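You operate a simulated robot arm through the tools that you are given. There is no shell and no other tool. Be economical: measure what you need, move in short steps, check, and stop when the job is done.

Carry out the task below with a simulated two-armed robot. There is one attempt and no reset: what you move stays moved.

TASK
Pick up the cartridge that says "fine" from the top shelf of the bottle stand with one hand, pass it to the other hand and put it on the filter table. Set down upright: cartridge.

The check looks at the end state, three seconds after you hand in, the way a careful person would. Anything else that was tipped, shoved, dropped, spilled or broken makes it a failure.

THE ROBOT
Two 7-joint arms with two-finger parallel grippers on one trunk, on a base that drives. Base frame: it is fixed to the floor where the robot stands at the start and does not move with it; the origin is under the middle of the robot, x ahead of it, y to its left, z up. Readings come in mm, degrees, newtons and seconds.
The left shoulder is at the start at [60, 189, 1228], the right one opposite. With the tool pointing down near the work surface each hand reaches from about 100 to 580 mm from the robot's upright axis, wherever it stands, measured 20 degrees to its own side. Places, roughly: filter table [-1100, -3900, 800]. Payload 3.43 kg a hand.
The tool frame of a hand sits at the grasp point between the pads (the TCP): z along the fingers, y along the line on which they close. The tips reach 30 mm beyond it. Largest opening 94 mm; finger width 28, thickness 10; the body of the gripper, 50 by 96 mm, starts 55 mm behind the TCP.
Orientation is that of the tool frame in the base frame, as [roll, pitch, yaw] about the fixed x, y, z axes, in that order (R = Rz(yaw) Ry(pitch) Rx(roll)). With the fingers straight down and closing along the base's y, the tool's x points along the base's -x, its y along +y and its z along -z.

THE INTERFACE
- The arms move only by the tool step_arm. It takes "left_targets", "right_targets" or both (then of equal length, played together; a hand with none holds still); each is one flat list of numbers, 7 for each row, row after row: the opening, from 0 (shut) to 1 (fully open), then the shift along the base's x, y, z in mm, then the turn, a rotation vector about the base's x, y, z in degrees. In form: [gripper, tx, ty, tz, wx, wy, wz, gripper, tx, ty, tz, wx, wy, wz, ...]. A call has 1 to 8 rows; each row is the pose to reach, as a shift and turn from the pose commanded when the call began. A row lasts 0.2 s, in which the tool goes at most 50 mm and 8.6 degrees; a call with a longer step from one row to the next is refused whole, and so is a gripper value outside its range. A pose out of reach is approached as far as the arm can. The call stops where the force on the tool passes 40 N (or 10 N more than at its start, if that is more) or the arm is blocked; 0.2 s more then pass. The fingers move at their own pace (about 153 mm/s each) and stop on an object; they squeeze with about 43 N. The grip force told is the motor's: it shows also when the fingers shut on nothing. Time passes only in rows, and 0.2 s behind the last, so rows that repeat a pose let the fingers close. The reply holds the time, the measured pose of the TCP, the force on the tool along the base axes, the opening and the grip force, in the units named above and with some noise, with the torque about the TCP (base axes, N m) and any sound that the robot's microphone picked up.
- Cameras (640 x 400 px; columns grow to the right, rows downward): "scene" is now at [-1.6, -21.1, 1786.1]; the picture's right is [-0.31, -0.95, 0.00], its down [-0.79, 0.26, -0.56] and it looks along [0.53, -0.18, -0.83] (base axes); focal length 274 px, centre (320, 200). "left" rides on the left gripper at [76, -14, -103] in its tool frame; the picture's right is [0.18, 0.98, 0.00], its down [-0.75, 0.14, -0.64] and it looks along [-0.63, 0.12, 0.77] (tool axes); focal length 243 px, centre (320, 200). "right" rides on the right gripper at [76, 14, -103] in its tool frame; the picture's right is [-0.18, 0.98, 0.00], its down [-0.75, -0.14, -0.64] and it looks along [-0.63, -0.12, 0.77] (tool axes); focal length 243 px, centre (320, 200). There is no depth. A picture from a camera that has moved, and an enlarged one, comes with that camera's place and axes in the base frame and with its lens. The place of the scene camera against the robot may be out by one fixed shift of up to 25 mm in any direction.
- get_image(camera): a new picture of that camera. No time passes.
- raise_lower(by): slides the trunk up (or, below 0, down) by that many mm; the arms and the scene camera ride with it, the base frame stays. It gives what a move gives, with no picture.
- drive_base(legs): drives the robot by 1 to 6 legs, each [ahead, left, turn to the left] in mm, mm and degrees, along the robot's own axes; the way and the turn of a leg run together, so that a leg with both is an arc; at most 1500 mm and 180 degrees a leg. The arms and the cameras ride along, it lands a little off, and it stops where it bumps. It gives what a move gives.
- pan_tilt(pan, tilt): turns the head with the scene camera to pan (to the left, within 86 degrees either way) and tilt (down, from -29 to 69), counted from straight ahead of the robot. It gives what a move gives.
- zoom(camera, box): a new picture of the part [left, top, right, bottom] of that camera's present view, enlarged. No time passes.
- finish_job(): hands the job in; it is judged then, once.

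Work in short steps. Places have to be worked out from the pictures, the camera data and where the tool is seen: move nearer, look again, correct. Check each grasp and each placing, and mend what went wrong. You have 120 turns and 92 pictures in all, those below and enlarged ones among them. Open the grippers and draw the arms clear of the work before you hand the job in, unless the task says otherwise; then end with one line.

The tools are called after "Emit:" as name(argument=value, ...) on one line, values as JSON. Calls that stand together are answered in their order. step_arm: Moves the arms, as the interface text tells. Its arguments: {"type":"object","properties":{"left_targets":{"type":"array","items":{"type":"number"}},"right_targets":{"type":"array","items":{"type":"number"}}},"required":[]} The other tools are called the same way: raise_lower (by) slides the trunk up or down; drive_base (legs) drives the base; pan_tilt (pan, tilt) turns the head that bears the scene camera; get_image (camera) takes a picture; zoom (camera, box) takes an enlarged picture of a part of a camera's view; finish_job () hands the job in.

At the start:

```text
time_s: 0.0
left_position: [497.1, 118.7, 1000.9]
left_ee_rot: [-180.0, 0.0, -179.9]
left_wrist_force: [1.0, 0.8, 0.5]
left_moment: [0.01, 0.01, 0.01]
left_grip_width: 94.1
left_grasp_force: 0.1
right_position: [326.9, -303.4, 1000.1]
right_ee_rot: [180.0, 0.1, -180.0]
right_wrist_force: [-1.0, 0.1, -0.5]
right_moment: [0.0, -0.02, -0.01]
right_grip_width: 94.0
right_grasp_force: 0.1
trunk travel left (down, up): [-900.0, 90.0]
robot x, y, heading: [1.2, 2.1, 0.2]
head pan, tilt: [-18.4, 56.2]
```

scene: 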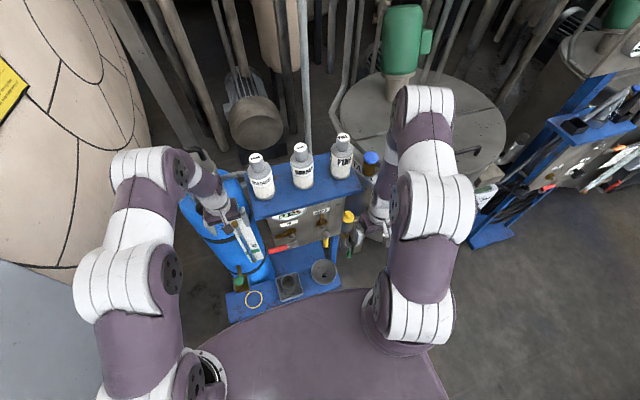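
right: 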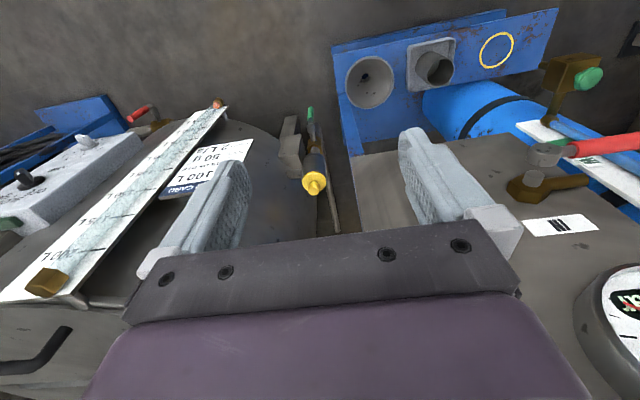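
left: 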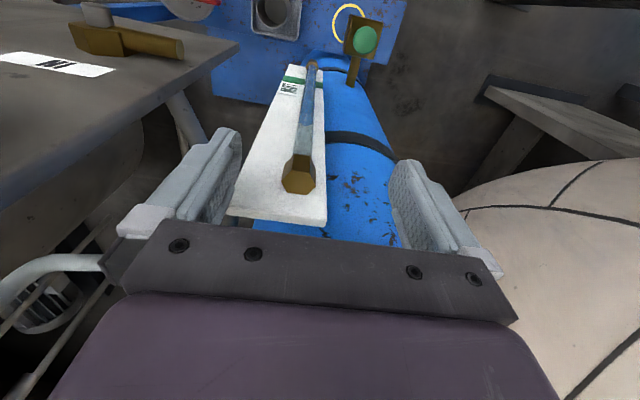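

The top shelf shows three cartridges; I zoom to read their labels.

Emit:
zoom(camera="scene", box=[220, 110, 400, 222])

```text
3.56 times, centred on (310, 166) of scene
camera zoom: at [-1.6, -21.1, 1786.1], right [-0.31, -0.95, 0.0], down [-0.79, 0.26, -0.56], along [0.53, -0.18, -0.83], focal length 973 px, centre (356, 321)
```

zoom: 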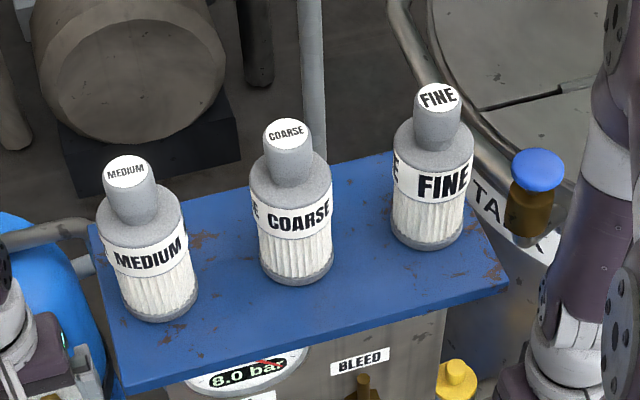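

FINE is the rightmost. I raise the trunk 90 mm for parallax to find its depth.

Emit:
raise_lower(by=90)

Emit:
zoom(camera="scene", box=[220, 110, 400, 222])

Emit:
get_image(camera="right")

```text
time_s: 1.2
left_position: [497.3, 119.0, 1089.1]
left_ee_rot: [-179.9, 0.0, 179.9]
left_wrist_force: [0.5, 0.7, 0.3]
left_moment: [0.0, -0.02, 0.01]
left_grip_width: 94.1
left_grasp_force: 0.0
right_position: [327.9, -304.0, 1089.3]
right_ee_rot: [179.9, 0.0, 179.9]
right_wrist_force: [-0.5, -0.2, 0.4]
right_moment: [-0.02, 0.03, 0.03]
right_grip_width: 94.1
right_grasp_force: 0.0
trunk travel left (down, up): [-990.0, 0.0]
robot x, y, heading: [-0.8, -1.5, -0.1]
head pan, tilt: [-18.4, 56.2]
```

```text
3.56 times, centred on (310, 166) of scene
camera zoom: at [-1.6, -21.1, 1876.1], right [-0.31, -0.95, 0.0], down [-0.79, 0.26, -0.56], along [0.53, -0.18, -0.83], focal length 973 px, centre (356, 321)
```

zoom: 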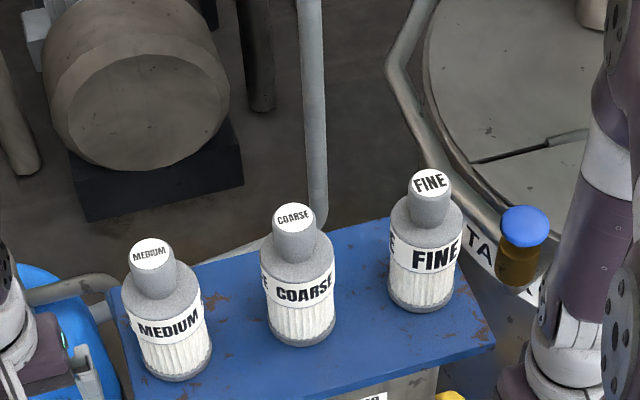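

```text
86 pictures are left
camera right: at [250.4, -291.2, 1193.2], right [0.18, 0.98, 0.0], down [0.75, -0.14, 0.64], along [0.63, -0.12, -0.77], focal length 243 px, centre (320, 200)
```

right: 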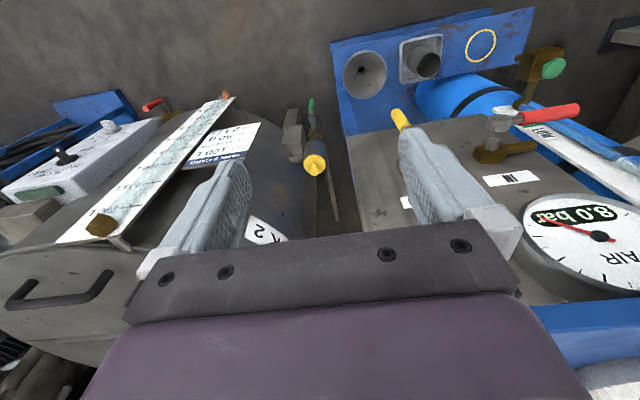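

Triangulated: FINE axis near [468,-242], top z≈1308, shelf z≈1148, shelf front edge x≈400. I look to the right side and around before moving the base.

Emit:
pan_tilt(pan=-86, tilt=25)

Emit:
get_image(camera="scene")

Emit:
pan_tilt(pan=86, tilt=35)

Emit:
get_image(camera="scene")

```text
time_s: 2.6
left_position: [498.7, 118.8, 1089.6]
left_ee_rot: [-179.9, 0.0, -180.0]
left_wrist_force: [0.8, -0.3, -0.9]
left_moment: [0.0, 0.02, -0.02]
left_grip_width: 94.2
left_grasp_force: 0.0
right_position: [326.9, -303.3, 1090.9]
right_ee_rot: [180.0, -0.1, 180.0]
right_wrist_force: [-0.6, -0.7, -0.2]
right_moment: [-0.02, 0.01, -0.01]
right_grip_width: 93.9
right_grasp_force: 0.0
trunk travel left (down, up): [-990.0, 0.0]
robot x, y, heading: [2.7, 1.2, 0.1]
head pan, tilt: [-85.9, 25.0]
```

```text
85 pictures are left
camera scene: at [-62.2, -90.7, 1921.6], right [-1.0, -0.07, 0.0], down [-0.03, 0.42, -0.91], along [0.06, -0.9, -0.42], focal length 274 px, centre (320, 200)
```

scene: 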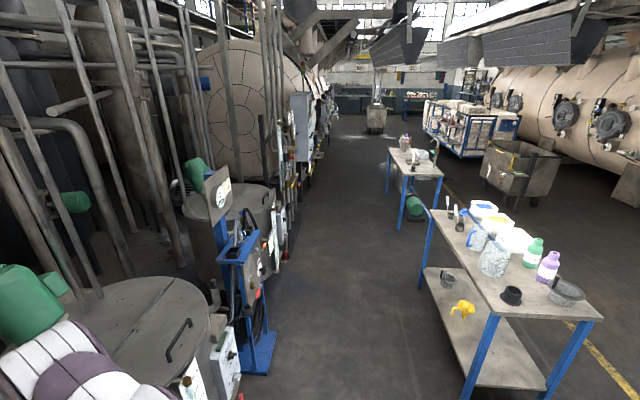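

```text
time_s: 5.2
left_position: [497.5, 118.6, 1089.3]
left_ee_rot: [-179.9, 0.0, 180.0]
left_wrist_force: [0.4, 0.7, 0.7]
left_moment: [-0.02, 0.01, 0.01]
left_grip_width: 94.0
left_grasp_force: 0.1
right_position: [326.7, -304.3, 1090.0]
right_ee_rot: [180.0, 0.0, 180.0]
right_wrist_force: [0.6, 0.9, 0.7]
right_moment: [-0.03, -0.01, -0.02]
right_grip_width: 94.1
right_grasp_force: 0.1
trunk travel left (down, up): [-990.0, 0.0]
robot x, y, heading: [0.4, -2.2, -0.0]
head pan, tilt: [85.9, 35.0]
```

```text
84 pictures are left
camera scene: at [-62.6, 89.1, 1905.9], right [1.0, -0.07, 0.0], down [-0.04, -0.57, -0.82], along [0.06, 0.82, -0.57], focal length 274 px, centre (320, 200)
```

scene: 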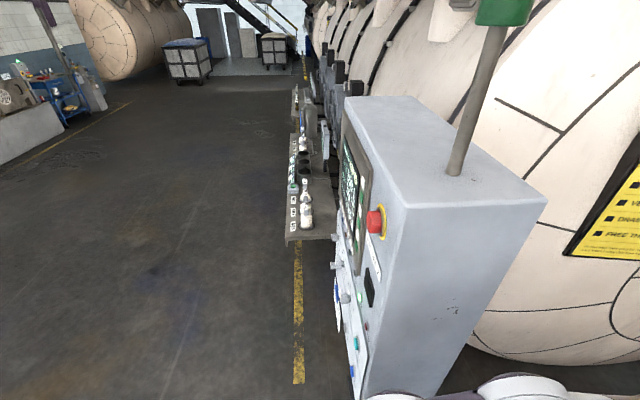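

The filter table is the farther of the two at right. I back off 200 mm so the right arm can approach the shelf horizontally, then look at the shelf again.

Emit:
drive_base(legs=[[-200, 0, 0]])

Emit:
pan_tilt(pan=-18, tilt=45)

Emit:
get_image(camera="scene")

```text
time_s: 6.8
left_position: [302.1, 117.3, 1088.4]
left_ee_rot: [-179.9, -0.2, 179.8]
left_wrist_force: [0.1, 1.3, 0.1]
left_moment: [0.02, 0.05, 0.01]
left_grip_width: 94.4
left_grasp_force: 0.1
right_position: [130.6, -304.6, 1089.8]
right_ee_rot: [180.0, -0.2, 179.8]
right_wrist_force: [0.4, 0.4, 0.5]
right_moment: [0.0, 0.03, 0.03]
right_grip_width: 93.9
right_grasp_force: 0.0
trunk travel left (down, up): [-990.0, 0.0]
robot x, y, heading: [-198.4, 0.7, -0.1]
head pan, tilt: [85.9, 35.0]
```

```text
time_s: 8.6
left_position: [299.1, 117.7, 1090.0]
left_ee_rot: [-179.9, 0.0, 179.8]
left_wrist_force: [0.0, 0.1, -0.3]
left_moment: [0.0, 0.0, -0.06]
left_grip_width: 94.2
left_grasp_force: 0.0
right_position: [128.0, -306.4, 1088.7]
right_ee_rot: [179.9, 0.0, 179.9]
right_wrist_force: [-1.2, 0.3, 0.6]
right_moment: [0.0, -0.03, -0.01]
right_grip_width: 94.1
right_grasp_force: 0.0
trunk travel left (down, up): [-990.0, 0.0]
robot x, y, heading: [-203.3, -1.2, -0.0]
head pan, tilt: [-18.0, 45.0]
```

```text
83 pictures are left
camera scene: at [-190.0, -23.6, 1891.0], right [-0.31, -0.95, 0.0], down [-0.67, 0.22, -0.71], along [0.67, -0.22, -0.71], focal length 274 px, centre (320, 200)
```

scene: 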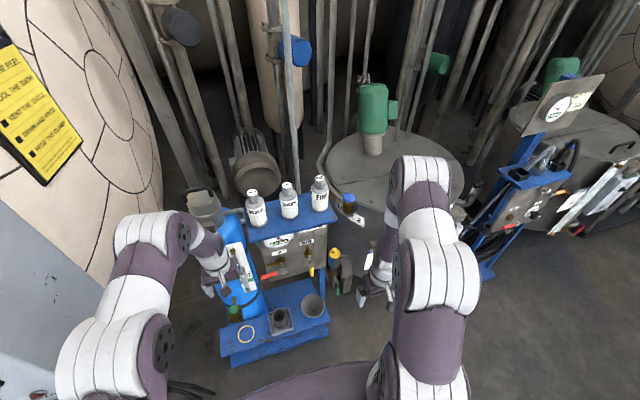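

I rotate the right hand to a 35°-below-horizontal forward approach while raising it, staying well short of the shelf.

Emit:
step_arm(right_targets=[1, 18, 8, 28, 0, -7.8, 0, 1, 36, 17, 57, 0, -15.7, 0, 1, 54, 26, 86, 0, -23.5, 0, 1, 72, 34, 115, 0, -31.4, 0, 1, 90, 43, 143, 0, -39.3, 0, 1, 107, 52, 172, 0, -47.1, 0, 1, 125, 62, 200, 0, -55, 0, 1, 125, 62, 200, 0, -55, 0])

Emit:
get_image(camera="right")

Emit:
get_image(camera="scene")

```text
time_s: 10.4
left_position: [299.1, 117.7, 1088.8]
left_ee_rot: [-179.8, 0.1, 179.8]
left_wrist_force: [-0.5, 0.0, 0.9]
left_moment: [-0.01, 0.0, -0.02]
left_grip_width: 94.2
left_grasp_force: 0.1
right_position: [252.9, -242.8, 1288.8]
right_ee_rot: [179.7, 55.0, 179.6]
right_wrist_force: [-0.6, 0.6, -0.5]
right_moment: [0.0, -0.01, 0.01]
right_grip_width: 94.1
right_grasp_force: 0.0
trunk travel left (down, up): [-990.0, 0.0]
robot x, y, heading: [-200.1, 0.4, -0.2]
head pan, tilt: [-18.0, 45.0]
```

```text
82 pictures are left
camera right: at [124.7, -229.2, 1285.4], right [0.11, 0.98, 0.15], down [-0.1, -0.14, 0.98], along [0.99, -0.12, 0.08], focal length 243 px, centre (320, 200)
```

right: 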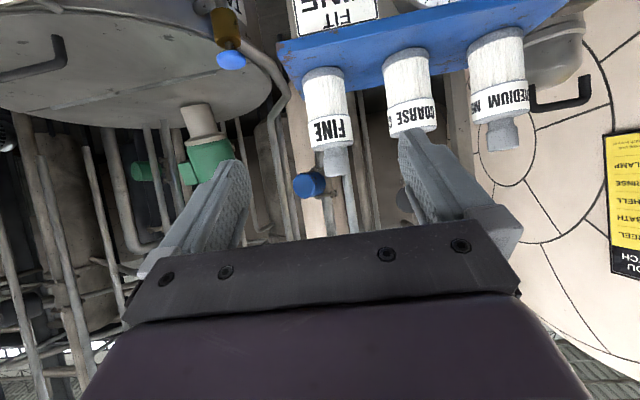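

```text
81 pictures are left
camera scene: at [-190.3, -23.8, 1891.0], right [-0.31, -0.95, 0.0], down [-0.67, 0.22, -0.71], along [0.67, -0.22, -0.71], focal length 274 px, centre (320, 200)
```

scene: 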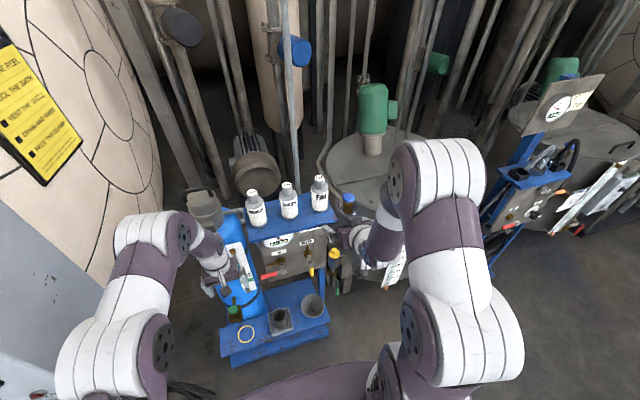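

The FINE cartridge is centred nearly between the fingers (y≈-242), top z≈1285-1300, base ≈1150. I advance 90 mm, staying short of the bottle, narrow the fingers slightly and re-triangulate.

Emit:
step_arm(right_targets=[0.9, 45, 0, 0, 0, 0, 0, 0.9, 90, 0, 0, 0, 0, 0, 0.9, 90, 0, 0, 0, 0, 0])

Emit:
get_image(camera="right")

```text
time_s: 11.2
left_position: [296.6, 117.3, 1090.6]
left_ee_rot: [-179.9, 0.0, 179.8]
left_wrist_force: [-0.7, -0.1, 0.8]
left_moment: [0.01, -0.01, 0.0]
left_grip_width: 93.8
left_grasp_force: 0.0
right_position: [341.7, -242.8, 1291.3]
right_ee_rot: [179.6, 55.1, 179.7]
right_wrist_force: [-0.1, 0.2, -0.9]
right_moment: [0.01, 0.01, -0.02]
right_grip_width: 84.5
right_grasp_force: 0.0
trunk travel left (down, up): [-990.0, 0.0]
robot x, y, heading: [-199.0, 1.0, -0.3]
head pan, tilt: [-18.0, 45.0]
```

```text
80 pictures are left
camera right: at [212.8, -229.5, 1287.7], right [0.11, 0.98, 0.15], down [-0.1, -0.14, 0.98], along [0.99, -0.12, 0.08], focal length 243 px, centre (320, 200)
```

right: 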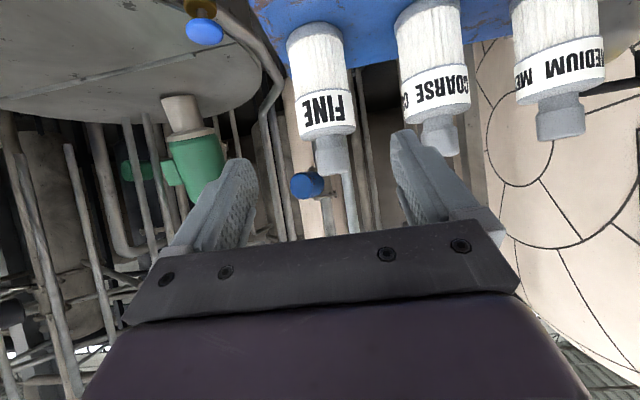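

Second view: axis ≈[467,-240], top z≈1285, base ≈1157, body Ø≈61. I move along the tool axis most of the way and check.

Emit:
step_arm(right_targets=[0.9, 25, 2, -18, 0, 0, 0, 0.9, 50, 3, -36, 0, 0, 0, 0.9, 70, 3, -50, 0, 0, 0, 0.9, 70, 3, -50, 0, 0, 0])

Emit:
get_image(camera="right")

Emit:
zoom(camera="scene", box=[230, 150, 420, 269])

```text
time_s: 12.2
left_position: [298.0, 118.4, 1089.1]
left_ee_rot: [-179.9, 0.1, 179.8]
left_wrist_force: [0.4, 0.4, -0.3]
left_moment: [-0.04, 0.02, -0.03]
left_grip_width: 94.1
left_grasp_force: 0.0
right_position: [413.1, -238.9, 1240.6]
right_ee_rot: [179.7, 55.1, 179.6]
right_wrist_force: [0.2, 0.2, -0.4]
right_moment: [0.0, 0.01, 0.02]
right_grip_width: 84.6
right_grasp_force: 0.0
trunk travel left (down, up): [-990.0, 0.0]
robot x, y, heading: [-198.4, 1.3, -0.1]
head pan, tilt: [-18.0, 45.0]
```

```text
79 pictures are left
camera right: at [284.6, -225.2, 1237.0], right [0.11, 0.98, 0.15], down [-0.09, -0.14, 0.99], along [0.99, -0.12, 0.08], focal length 243 px, centre (320, 200)
```

right: 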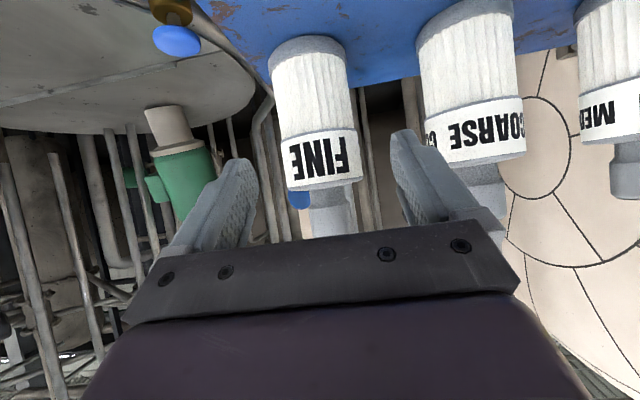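

```text
3.36 times, centred on (325, 210) of scene
camera zoom: at [-190.4, -23.5, 1891.0], right [-0.31, -0.95, 0.0], down [-0.67, 0.22, -0.71], along [0.67, -0.22, -0.71], focal length 920 px, centre (303, 168)
```

zoom: 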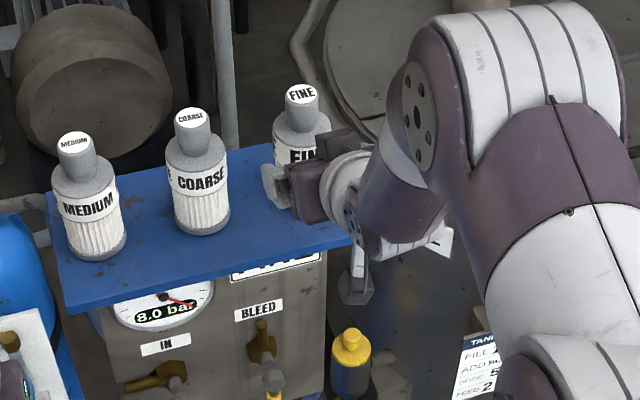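

Aligned: bottle y≈-239, same as TCP. I advance the last ~60 mm along the tool axis, then close.

Emit:
step_arm(right_targets=[0.9, 25, -0.5, -17, 0, 0, 0, 0.9, 50, -0.5, -34, 0, 0, 0, 0.9, 50, -0.5, -34, 0, 0, 0])

Emit:
get_image(camera="right")

Emit:
zoom(camera="scene", box=[230, 150, 420, 269])

```text
time_s: 13.0
left_position: [299.0, 117.7, 1090.3]
left_ee_rot: [-179.8, 0.2, 179.8]
left_wrist_force: [-0.1, 0.0, 0.5]
left_moment: [0.02, -0.01, 0.0]
left_grip_width: 94.0
left_grasp_force: 0.1
right_position: [462.3, -239.9, 1207.0]
right_ee_rot: [179.7, 55.1, 179.7]
right_wrist_force: [-0.1, 0.1, -0.5]
right_moment: [-0.04, -0.01, 0.0]
right_grip_width: 84.5
right_grasp_force: 0.0
trunk travel left (down, up): [-990.0, 0.0]
robot x, y, heading: [-200.0, -1.0, -0.3]
head pan, tilt: [-18.0, 45.0]
```

```text
77 pictures are left
camera right: at [333.6, -226.6, 1203.5], right [0.11, 0.98, 0.15], down [-0.1, -0.14, 0.98], along [0.99, -0.12, 0.08], focal length 243 px, centre (320, 200)
```

right: 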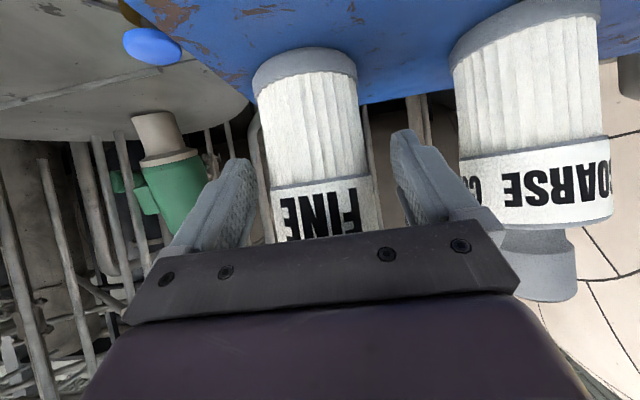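

```text
3.36 times, centred on (325, 210) of scene
camera zoom: at [-192.1, -23.4, 1891.1], right [-0.31, -0.95, 0.0], down [-0.67, 0.22, -0.71], along [0.67, -0.22, -0.71], focal length 920 px, centre (303, 168)
```

zoom: 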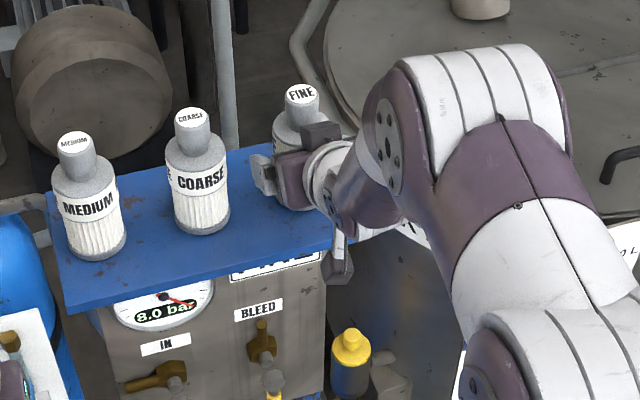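

The bottle stands between the fingers, centred. I close the gripper.

Emit:
step_arm(right_targets=[0.6, 0, 0, 0, 0, 0, 0, 0.4, 0, 0, 0, 0, 0, 0, 0.4, 0, 0, 0, 0, 0, 0])

Emit:
get_image(camera="right")

```text
time_s: 13.8
left_position: [299.6, 118.0, 1090.5]
left_ee_rot: [-179.9, 0.0, 179.8]
left_wrist_force: [0.6, 0.1, 0.4]
left_moment: [0.0, 0.01, -0.01]
left_grip_width: 94.0
left_grasp_force: 0.1
right_position: [462.7, -240.3, 1207.0]
right_ee_rot: [179.7, 55.1, 179.7]
right_wrist_force: [0.9, -0.5, 4.2]
right_moment: [0.08, -0.13, -0.07]
right_grip_width: 59.2
right_grasp_force: 43.4
trunk travel left (down, up): [-990.0, 0.0]
robot x, y, heading: [-196.0, 0.9, -0.1]
head pan, tilt: [-18.0, 45.0]
```

```text
75 pictures are left
camera right: at [334.4, -226.8, 1203.7], right [0.11, 0.98, 0.15], down [-0.1, -0.14, 0.98], along [0.99, -0.12, 0.08], focal length 243 px, centre (320, 200)
```

right: 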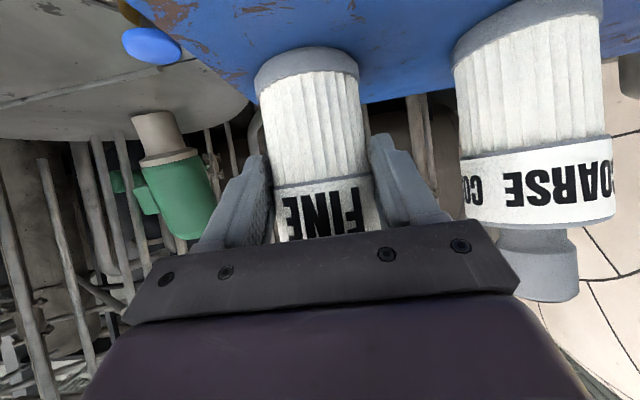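

Gripped at 59 mm with 43 N. I lift 80 mm straight up.

Emit:
step_arm(right_targets=[0.4, 0, 0, 10, 0, 0, 0, 0.4, 0, 0, 40, 0, 0, 0, 0.4, 0, 0, 80, 0, 0, 0, 0.4, 0, 0, 80, 0, 0, 0])

Emit:
get_image(camera="right")

```text
time_s: 14.8
left_position: [298.4, 117.6, 1088.6]
left_ee_rot: [179.9, 0.0, 179.8]
left_wrist_force: [-0.5, 0.1, 0.1]
left_moment: [0.0, 0.0, 0.0]
left_grip_width: 94.3
left_grasp_force: 0.1
right_position: [463.7, -239.8, 1287.0]
right_ee_rot: [179.6, 55.0, 179.6]
right_wrist_force: [1.2, -0.7, -2.1]
right_moment: [0.01, 0.01, 0.03]
right_grip_width: 59.5
right_grasp_force: 43.3
trunk travel left (down, up): [-990.0, 0.0]
robot x, y, heading: [-203.0, -1.3, -0.3]
head pan, tilt: [-18.0, 45.0]
```

```text
74 pictures are left
camera right: at [335.0, -226.7, 1284.0], right [0.11, 0.98, 0.15], down [-0.09, -0.14, 0.99], along [0.99, -0.12, 0.08], focal length 243 px, centre (320, 200)
```

right: 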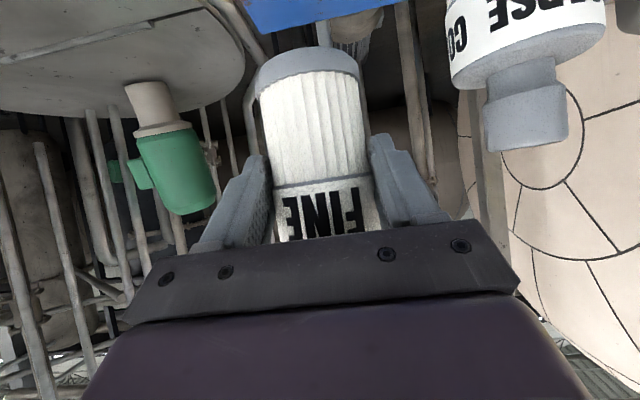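

Held upright and lifted. I back the base away 300 mm from the stand, then do the handover in free space.

Emit:
drive_base(legs=[[-300, 0, 0]])

Emit:
pan_tilt(pan=-10, tilt=50)

Emit:
get_image(camera="scene")

```text
time_s: 16.9
left_position: [0.7, 119.5, 1089.7]
left_ee_rot: [-179.9, -0.1, 179.7]
left_wrist_force: [0.9, 0.1, -0.2]
left_moment: [0.01, 0.02, 0.01]
left_grip_width: 94.2
left_grasp_force: 0.0
right_position: [165.9, -236.8, 1286.1]
right_ee_rot: [179.8, 54.8, 179.7]
right_wrist_force: [-0.4, -0.2, -1.7]
right_moment: [-0.02, 0.04, 0.0]
right_grip_width: 59.3
right_grasp_force: 43.1
trunk travel left (down, up): [-990.0, 0.0]
robot x, y, heading: [-498.1, 0.7, -0.1]
head pan, tilt: [-18.0, 45.0]
```

```text
time_s: 17.6
left_position: [0.2, 119.5, 1090.8]
left_ee_rot: [-179.8, 0.0, 179.7]
left_wrist_force: [-0.2, -0.2, -0.3]
left_moment: [0.02, -0.01, 0.01]
left_grip_width: 93.8
left_grasp_force: 0.0
right_position: [163.7, -238.0, 1285.8]
right_ee_rot: [179.6, 55.0, 179.7]
right_wrist_force: [-0.2, 1.0, -1.8]
right_moment: [0.0, 0.04, -0.02]
right_grip_width: 59.6
right_grasp_force: 42.7
trunk travel left (down, up): [-990.0, 0.0]
robot x, y, heading: [-496.6, 1.4, -0.0]
head pan, tilt: [-10.0, 50.0]
```

```text
73 pictures are left
camera scene: at [-490.3, -11.0, 1884.1], right [-0.18, -0.98, 0.0], down [-0.75, 0.14, -0.64], along [0.63, -0.11, -0.77], focal length 274 px, centre (320, 200)
```

scene: 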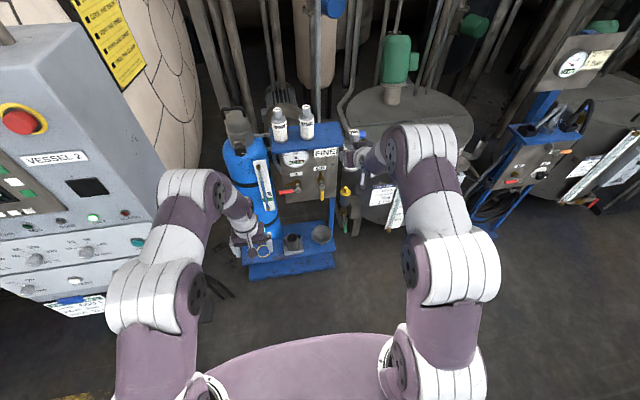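

Free space. I bring the right hand with the bottle to the middle in front (yawed 40° so it comes from the right), and raise the left hand clear, yawed the opposite way.

Emit:
step_arm(right_targets=[0.4, -26, 26, -19, 0, 0, 5, 0.4, -53, 52, -39, 0, 0, 10, 0.4, -79, 78, -58, 0, 0, 15, 0.4, -105, 104, -78, 0, 0, 20, 0.4, -132, 130, -97, 0, 0, 25, 0.4, -158, 155, -117, 0, 0, 30, 0.4, -184, 181, -136, 0, 0, 35, 0.4, -211, 207, -156, 0, 0, 40], left_targets=[1, -2, 8, 28, 0, 0, -5, 1, -5, 15, 55, 0, 0, -10, 1, -8, 23, 83, 0, 0, -15, 1, -10, 30, 110, 0, 0, -20, 1, -12, 38, 138, 0, 0, -25, 1, -15, 45, 165, 0, 0, -30, 1, -18, 53, 193, 0, 0, -35, 1, -20, 60, 220, 0, 0, -40])

Emit:
get_image(camera="scene")

Emit:
get_image(camera="left")

```text
time_s: 19.4
left_position: [-22.9, 182.5, 1311.3]
left_ee_rot: [180.0, 0.1, 139.8]
left_wrist_force: [0.8, 0.6, 0.0]
left_moment: [-0.02, -0.02, 0.03]
left_grip_width: 93.9
left_grasp_force: 0.1
right_position: [-48.3, -30.2, 1131.3]
right_ee_rot: [179.8, 55.0, -140.2]
right_wrist_force: [0.3, 0.0, 0.5]
right_moment: [0.01, -0.01, 0.0]
right_grip_width: 37.8
right_grasp_force: 0.0
trunk travel left (down, up): [-990.0, 0.0]
robot x, y, heading: [-496.0, 1.7, 0.3]
head pan, tilt: [-10.0, 50.0]
```

```text
72 pictures are left
camera scene: at [-492.3, -9.7, 1884.2], right [-0.18, -0.98, 0.0], down [-0.75, 0.13, -0.64], along [0.63, -0.11, -0.77], focal length 274 px, centre (320, 200)
```

scene: 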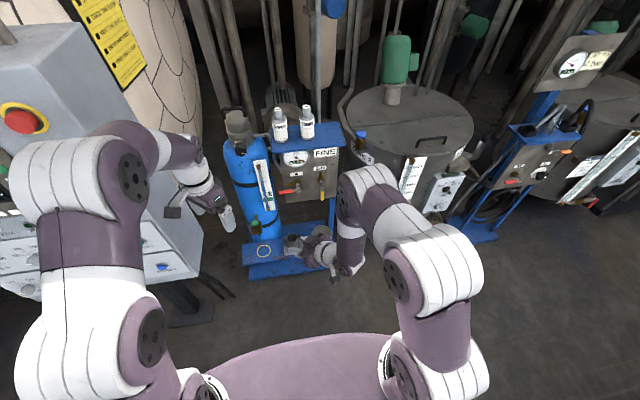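

```text
71 pictures are left
camera left: at [-89.9, 220.6, 1414.5], right [0.49, 0.87, 0.0], down [0.67, -0.38, 0.64], along [0.56, -0.32, -0.77], focal length 243 px, centre (320, 200)
```

left: 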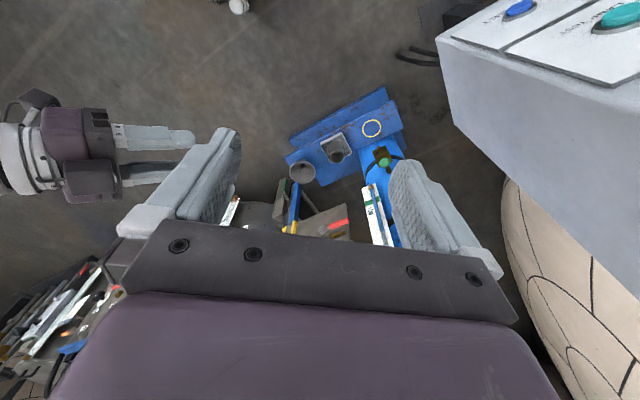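

The right gripper reads 38 mm: the cartridge slipped out during the swing. A white object appears on the floor at the top of the left picture; I look down to find it.

Emit:
pan_tilt(pan=-10, tilt=69)

Emit:
get_image(camera="scene")

Emit:
zoom(camera="left", box=[160, 0, 320, 100])

Emit:
get_image(camera="right")

```text
time_s: 20.2
left_position: [-21.5, 181.5, 1310.1]
left_ee_rot: [-179.9, 0.0, 139.8]
left_wrist_force: [0.4, -1.1, -0.8]
left_moment: [-0.03, -0.01, 0.01]
left_grip_width: 94.0
left_grasp_force: 0.0
right_position: [-46.4, -31.3, 1133.0]
right_ee_rot: [179.7, 55.0, -140.2]
right_wrist_force: [-0.2, -0.1, -0.5]
right_moment: [0.03, 0.0, -0.02]
right_grip_width: 37.5
right_grasp_force: 0.0
trunk travel left (down, up): [-990.0, 0.0]
robot x, y, heading: [-497.3, -3.4, -0.1]
head pan, tilt: [-10.0, 68.8]
```

```text
70 pictures are left
camera scene: at [-511.4, -7.3, 1862.2], right [-0.18, -0.98, 0.0], down [-0.92, 0.16, -0.36], along [0.36, -0.06, -0.93], focal length 274 px, centre (320, 200)
```

scene: 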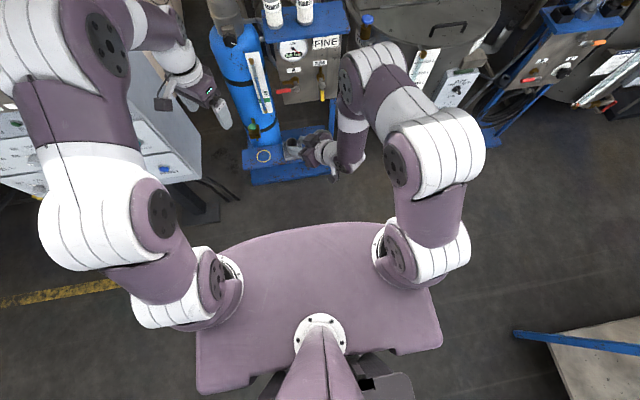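

```text
4.00 times, centred on (240, 50) of left
camera zoom: at [-88.6, 219.3, 1413.7], right [0.49, 0.87, 0.0], down [0.67, -0.38, 0.64], along [0.56, -0.32, -0.77], focal length 970 px, centre (640, 800)
```

zoom: 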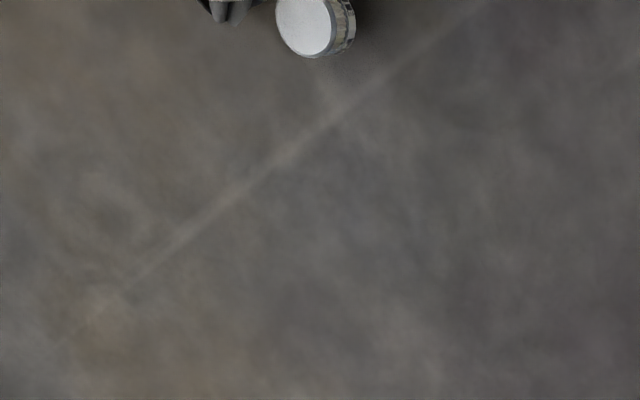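

```text
68 pictures are left
camera right: at [-154.6, -104.3, 1128.8], right [-0.55, 0.82, 0.15], down [0.02, -0.17, 0.99], along [0.84, 0.54, 0.08], focal length 243 px, centre (320, 200)
```

right: 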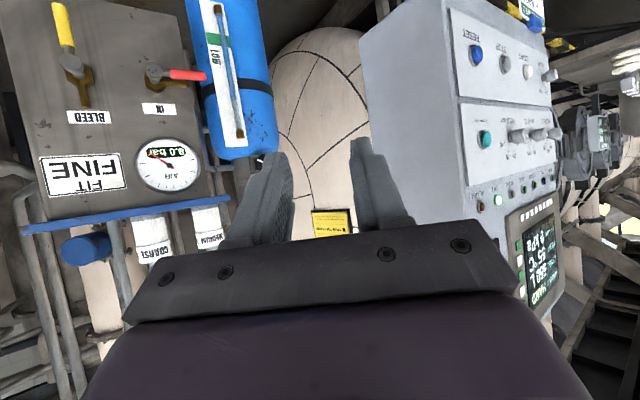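

The round thing is a base caster. The cartridge must have fallen under the right hand's path; I zoom into the scene floor area.

Emit:
zoom(camera="scene", box=[180, 80, 420, 230])

Emit:
zoom(camera="scene", box=[400, 80, 640, 230])

```text
2.67 times, centred on (300, 155) of scene
camera zoom: at [-511.4, -7.3, 1862.2], right [-0.18, -0.98, 0.0], down [-0.92, 0.16, -0.36], along [0.36, -0.06, -0.93], focal length 730 px, centre (373, 320)
```

zoom: 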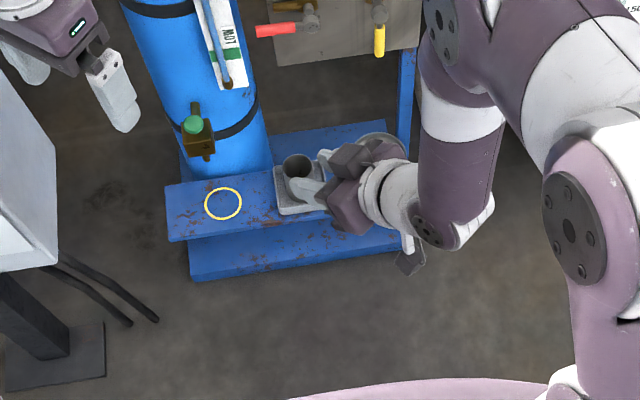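

```text
2.67 times, centred on (520, 155) of scene
camera zoom: at [-511.4, -7.3, 1862.2], right [-0.18, -0.98, 0.0], down [-0.92, 0.16, -0.36], along [0.36, -0.06, -0.93], focal length 730 px, centre (-213, 320)
```

zoom: 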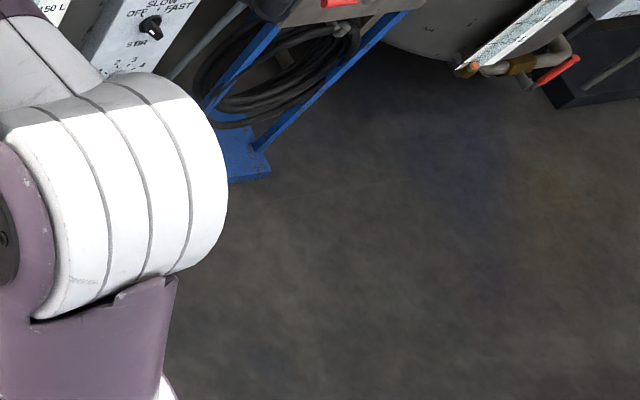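

Not visible; the right arm hides part of the floor. I move the right hand out to the right, pointing down, to use its camera on the floor.

Emit:
step_arm(right_targets=[0.4, 18, -27, 9, -4.4, 5.3, 0, 0.4, 37, -55, 18, -8.8, 10.5, 0, 0.4, 55, -82, 26, -13.3, 15.8, 0, 0.4, 73, -110, 35, -17.7, 21, 0, 0.4, 92, -137, 44, -22.1, 26.3, 0, 0.4, 110, -164, 53, -26.5, 31.6, 0, 0.4, 128, -192, 61, -31, 36.8, 0, 0.4, 147, -219, 70, -35.4, 42.1, 0])

Emit:
get_image(camera="right")

Emit:
get_image(camera="scene")

```text
time_s: 22.0
left_position: [-21.5, 180.9, 1310.6]
left_ee_rot: [180.0, -0.1, 139.7]
left_wrist_force: [-0.2, -0.8, 0.5]
left_moment: [-0.01, -0.01, -0.01]
left_grip_width: 94.3
left_grasp_force: 0.1
right_position: [56.0, -222.2, 1179.3]
right_ee_rot: [178.6, 10.5, -140.2]
right_wrist_force: [0.5, -0.7, -0.3]
right_moment: [0.03, 0.03, 0.0]
right_grip_width: 37.6
right_grasp_force: 0.0
right hand out of reach, approached as far as the arm can: row 7, 8
trunk travel left (down, up): [-990.0, 0.0]
robot x, y, heading: [-496.0, 4.3, -0.0]
head pan, tilt: [-10.0, 68.8]
```

```text
65 pictures are left
camera right: at [-24.1, -275.1, 1267.2], right [-0.49, 0.87, 0.06], down [0.58, 0.28, 0.77], along [0.65, 0.41, -0.64], focal length 243 px, centre (320, 200)
```

right: 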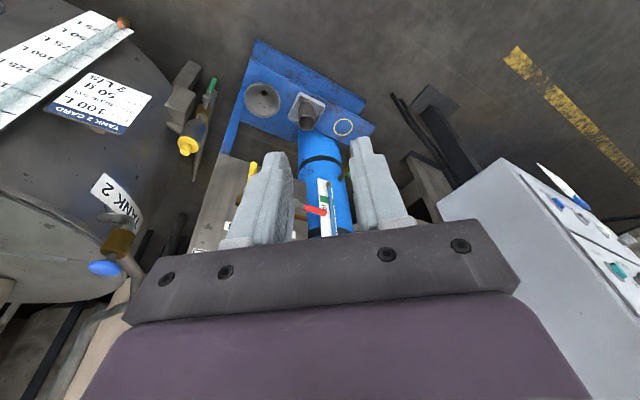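

```text
64 pictures are left
camera scene: at [-512.3, -7.6, 1862.2], right [-0.18, -0.98, 0.0], down [-0.92, 0.16, -0.36], along [0.36, -0.06, -0.93], focal length 274 px, centre (320, 200)
```

scene: 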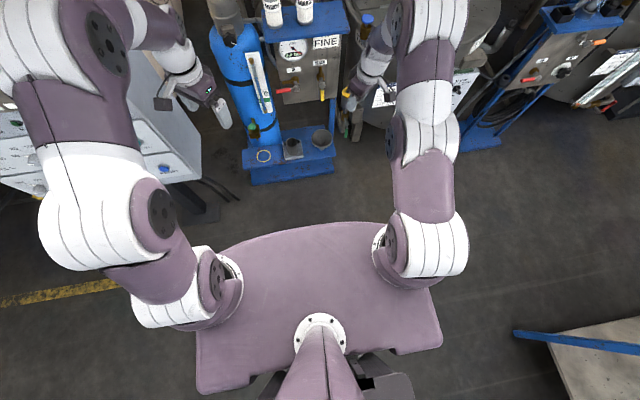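

The floor nearer than x≈40 is hidden by the robot's own plate. I draw the right hand back and tilt it so its camera looks straight down in front of the base.

Emit:
step_arm(right_targets=[0.4, -22, 6, -6, -3.2, 3.8, 0, 0.4, -45, 12, -12, -6.4, 7.7, 0, 0.4, -67, 19, -19, -9.6, 11.5, 0, 0.4, -90, 25, -25, -12.9, 15.3, 0, 0.4, -112, 31, -31, -16, 19.1, 0, 0.4, -135, 37, -37, -19.3, 23, 0, 0.4, -157, 44, -44, -22.5, 26.8, 0, 0.4, -180, 50, -50, -25.7, 30.6, 0])

Emit:
get_image(camera="right")

```text
time_s: 23.8
left_position: [-19.8, 180.9, 1309.4]
left_ee_rot: [-179.8, 0.0, 139.8]
left_wrist_force: [-0.3, 0.0, 0.0]
left_moment: [-0.03, 0.01, -0.05]
left_grip_width: 93.9
left_grasp_force: 0.0
right_position: [-126.9, -99.1, 1117.4]
right_ee_rot: [172.3, -4.5, -140.1]
right_wrist_force: [0.3, -0.1, -0.4]
right_moment: [-0.09, -0.03, -0.01]
right_grip_width: 37.6
right_grasp_force: 0.1
right hand out of reach, approached as far as the arm can: row 1, 2, 3, 4, 5, 6, 7, 8
trunk travel left (down, up): [-990.0, 0.0]
robot x, y, heading: [-497.3, 0.3, -0.2]
head pan, tilt: [-10.0, 68.8]
```

```text
63 pictures are left
camera right: at [-180.0, -144.0, 1228.6], right [-0.48, 0.87, 0.12], down [0.76, 0.34, 0.56], along [0.44, 0.35, -0.82], focal length 243 px, centre (320, 200)
```

right: 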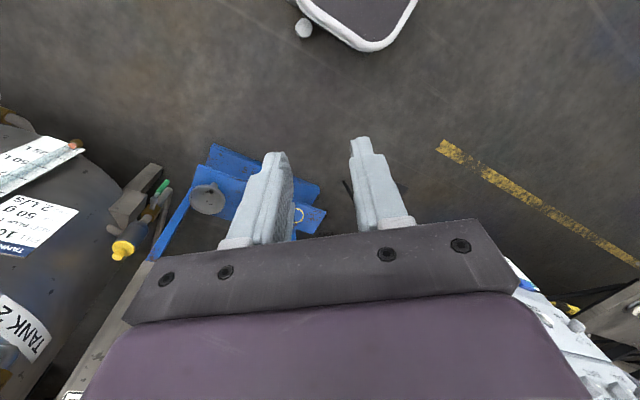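

There's a small white object beside the base's front corner; I zoom on it.

Emit:
zoom(camera="right", box=[240, 0, 400, 100])

```text
4.00 times, centred on (320, 50) of right
camera zoom: at [-180.0, -144.0, 1228.6], right [-0.48, 0.87, 0.12], down [0.76, 0.34, 0.56], along [0.44, 0.35, -0.82], focal length 970 px, centre (320, 800)
```

zoom: 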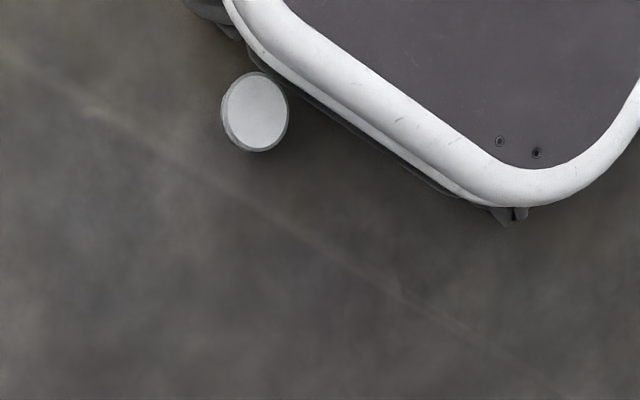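

It is the cartridge: standing upside down on the floor (bottom disc up) at about [-242,-96], next to my bumper. I'll back away carefully; first I check the space behind.

Emit:
pan_tilt(pan=-86, tilt=35)

Emit:
get_image(camera="scene")

Emit:
drive_base(legs=[[-60, 0, 0]])

Emit:
get_image(camera="right")

```text
time_s: 25.3
left_position: [-20.1, 181.5, 1310.9]
left_ee_rot: [-179.9, 0.0, 139.9]
left_wrist_force: [0.4, 0.6, 0.8]
left_moment: [0.01, -0.02, -0.03]
left_grip_width: 94.1
left_grasp_force: 0.0
right_position: [-127.3, -101.0, 1119.4]
right_ee_rot: [172.5, -4.4, -140.1]
right_wrist_force: [-0.8, 0.3, 0.5]
right_moment: [0.01, 0.0, 0.0]
right_grip_width: 37.5
right_grasp_force: 0.2
trunk travel left (down, up): [-990.0, 0.0]
robot x, y, heading: [-498.8, 4.6, 0.1]
head pan, tilt: [-85.9, 35.0]
```

```text
61 pictures are left
camera scene: at [-560.7, -84.3, 1905.9], right [-1.0, -0.07, 0.0], down [-0.04, 0.57, -0.82], along [0.06, -0.82, -0.57], focal length 274 px, centre (320, 200)
```

scene: 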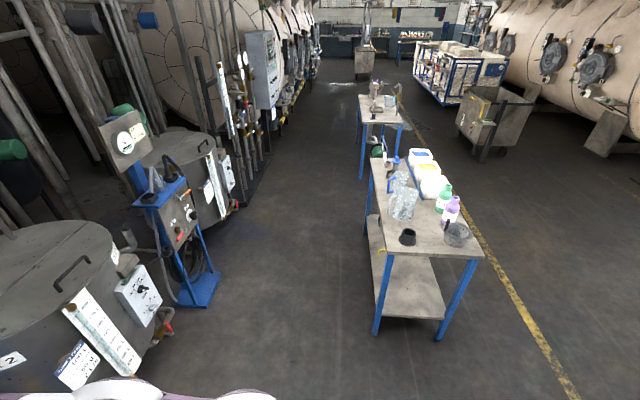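

```text
time_s: 26.2
left_position: [-72.4, 180.9, 1307.1]
left_ee_rot: [-179.6, -0.3, 139.9]
left_wrist_force: [0.8, -0.4, -0.3]
left_moment: [0.04, 0.09, 0.01]
left_grip_width: 94.1
left_grasp_force: 0.1
right_position: [-182.9, -100.0, 1115.5]
right_ee_rot: [172.0, -4.9, -140.0]
right_wrist_force: [0.5, -0.5, -0.7]
right_moment: [0.0, 0.07, -0.03]
right_grip_width: 37.6
right_grasp_force: 0.0
trunk travel left (down, up): [-990.0, 0.0]
robot x, y, heading: [-560.4, 4.7, -0.2]
head pan, tilt: [-85.9, 35.0]
```

```text
60 pictures are left
camera right: at [-234.0, -144.1, 1226.3], right [-0.48, 0.87, 0.12], down [0.76, 0.34, 0.55], along [0.44, 0.35, -0.83], focal length 243 px, centre (320, 200)
```

right: 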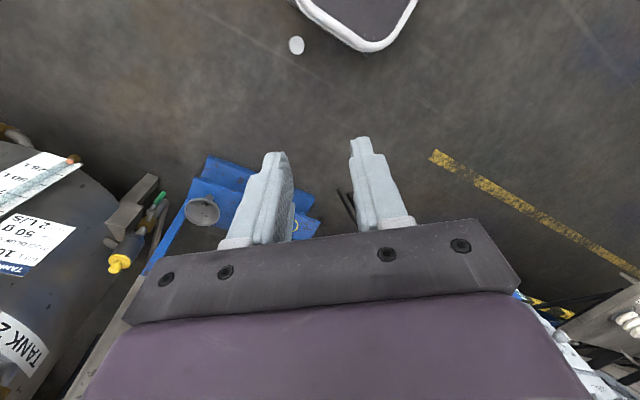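

The cartridge stays standing, free of the bumper, near [-235,-98]. I back up another 170 mm.

Emit:
drive_base(legs=[[-170, 0, 0]])

Emit:
pan_tilt(pan=-10, tilt=69)

Emit:
get_image(camera="right")

Emit:
get_image(camera="scene")

```text
time_s: 27.7
left_position: [-256.8, 183.3, 1308.9]
left_ee_rot: [-179.8, -0.1, 140.1]
left_wrist_force: [0.0, 0.9, -0.6]
left_moment: [0.02, 0.0, 0.0]
left_grip_width: 94.1
left_grasp_force: 0.0
right_position: [-362.4, -98.1, 1117.7]
right_ee_rot: [172.2, -4.6, -139.8]
right_wrist_force: [-0.3, -0.8, 0.7]
right_moment: [-0.02, 0.04, 0.01]
right_grip_width: 37.4
right_grasp_force: 0.1
trunk travel left (down, up): [-990.0, 0.0]
robot x, y, heading: [-731.8, 4.0, 0.1]
head pan, tilt: [-85.9, 35.0]
```

```text
time_s: 29.2
left_position: [-259.2, 182.6, 1309.8]
left_ee_rot: [-179.9, 0.0, 140.1]
left_wrist_force: [0.2, 0.6, -0.6]
left_moment: [0.0, -0.03, -0.01]
left_grip_width: 94.0
left_grasp_force: 0.0
right_position: [-364.7, -97.5, 1117.6]
right_ee_rot: [172.3, -4.6, -139.8]
right_wrist_force: [0.0, -0.5, -0.2]
right_moment: [-0.01, 0.03, 0.0]
right_grip_width: 37.6
right_grasp_force: 0.0
trunk travel left (down, up): [-990.0, 0.0]
robot x, y, heading: [-734.6, 1.0, 0.4]
head pan, tilt: [-10.0, 68.8]
```

```text
59 pictures are left
camera right: at [-418.0, -142.6, 1229.0], right [-0.48, 0.87, 0.12], down [0.76, 0.34, 0.56], along [0.44, 0.36, -0.82], focal length 243 px, centre (320, 200)
```

right: 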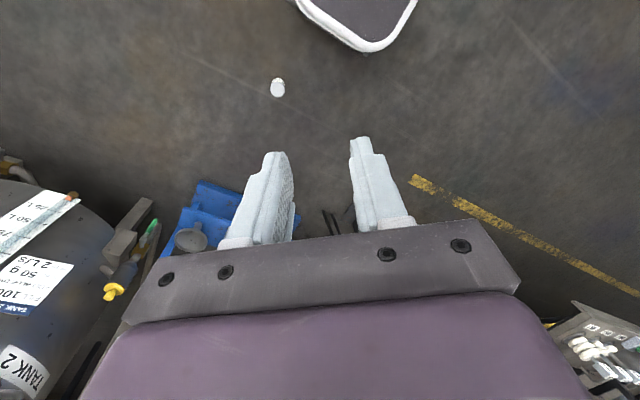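

```text
58 pictures are left
camera scene: at [-748.9, -6.9, 1862.2], right [-0.17, -0.98, 0.0], down [-0.92, 0.16, -0.36], along [0.36, -0.06, -0.93], focal length 274 px, centre (320, 200)
```

scene: 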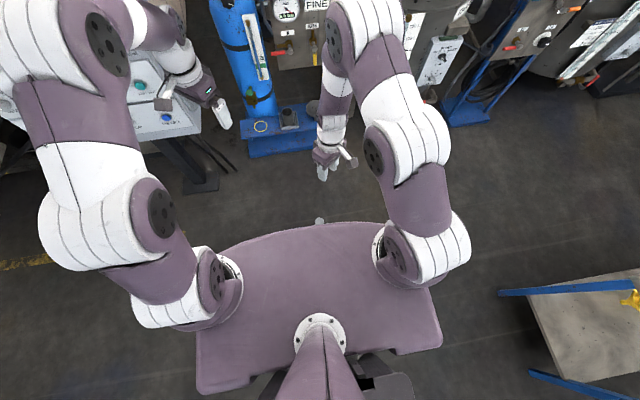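

Emit:
zoom(camera="right", box=[232, 60, 328, 120])

```text
6.67 times, centred on (280, 90) of right
camera zoom: at [-418.0, -142.6, 1229.0], right [-0.48, 0.87, 0.12], down [0.76, 0.34, 0.56], along [0.44, 0.36, -0.82], focal length 1618 px, centre (587, 933)
```

zoom: 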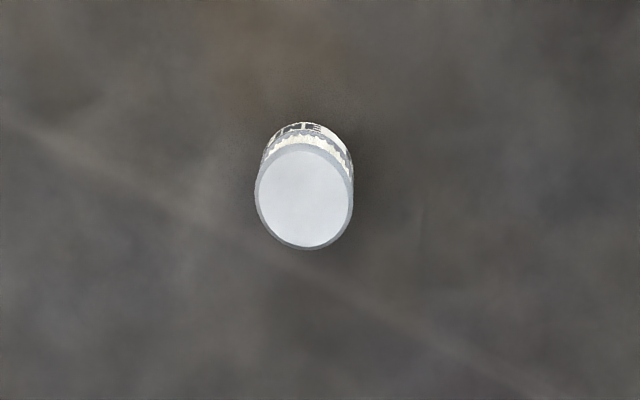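

Confirmed: it stands inverted at ≈[-238,-91]. I first test the right arm's commanded pose with a null move, and tuck the left arm back towards its start pose, away from the control box.

Emit:
step_arm(right_targets=[1, 0, 0, 0, 0, 0, 0, 1, 0, 0, 0, 0, 0, 0, 1, 0, 0, 0, 0, 0, 0, 1, 0, 0, 0, 0, 0, 0, 1, 0, 0, 0, 0, 0, 0, 1, 0, 0, 0, 0, 0, 0, 1, 0, 0, 0, 0, 0, 0, 1, 0, 0, 0, 0, 0, 0], left_targets=[1, -11, 2, -22, 0, 0, 5, 1, -22, 5, -45, 0, 0, 10, 1, -33, 7, -67, 0, 0, 15, 1, -45, 10, -90, 0, 0, 20, 1, -56, 12, -112, 0, 0, 25, 1, -67, 15, -135, 0, 0, 30, 1, -78, 17, -157, 0, 0, 35, 1, -90, 20, -180, 0, 0, 40])

Emit:
pan_tilt(pan=15, tilt=55)

Emit:
get_image(camera="scene")

```text
time_s: 31.0
left_position: [-349.2, 203.8, 1129.7]
left_ee_rot: [-179.9, 0.1, -179.8]
left_wrist_force: [0.1, 0.1, 0.2]
left_moment: [0.04, -0.02, -0.01]
left_grip_width: 93.7
left_grasp_force: 0.0
right_position: [-364.5, -97.4, 1119.3]
right_ee_rot: [172.4, -4.5, -139.8]
right_wrist_force: [0.2, 0.5, -0.4]
right_moment: [0.02, -0.01, -0.01]
right_grip_width: 93.8
right_grasp_force: 0.0
trunk travel left (down, up): [-990.0, 0.0]
robot x, y, heading: [-733.8, 1.0, 0.0]
head pan, tilt: [-10.0, 68.8]
```

```text
time_s: 31.9
left_position: [-349.2, 202.4, 1130.4]
left_ee_rot: [179.8, 0.1, 180.0]
left_wrist_force: [0.7, 0.7, 0.1]
left_moment: [-0.02, 0.02, -0.03]
left_grip_width: 94.0
left_grasp_force: 0.0
right_position: [-364.7, -97.5, 1118.8]
right_ee_rot: [172.2, -4.5, -139.8]
right_wrist_force: [1.0, -0.7, -0.4]
right_moment: [0.0, 0.03, 0.03]
right_grip_width: 93.9
right_grasp_force: 0.1
trunk travel left (down, up): [-990.0, 0.0]
robot x, y, heading: [-732.0, 1.1, 0.4]
head pan, tilt: [15.0, 55.0]
```

```text
56 pictures are left
camera scene: at [-733.7, 21.3, 1877.6], right [0.26, -0.97, 0.0], down [-0.79, -0.21, -0.57], along [0.55, 0.15, -0.82], focal length 274 px, centre (320, 200)
```

scene: 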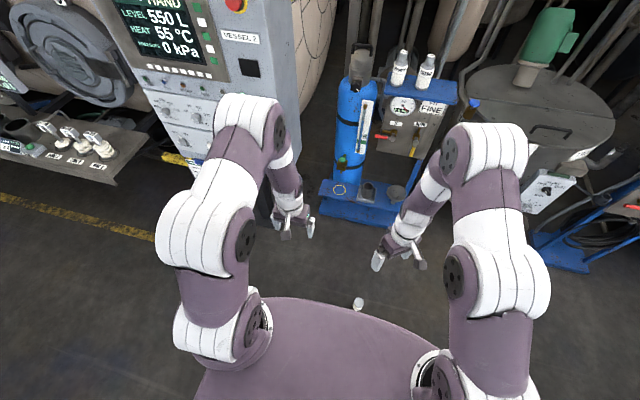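

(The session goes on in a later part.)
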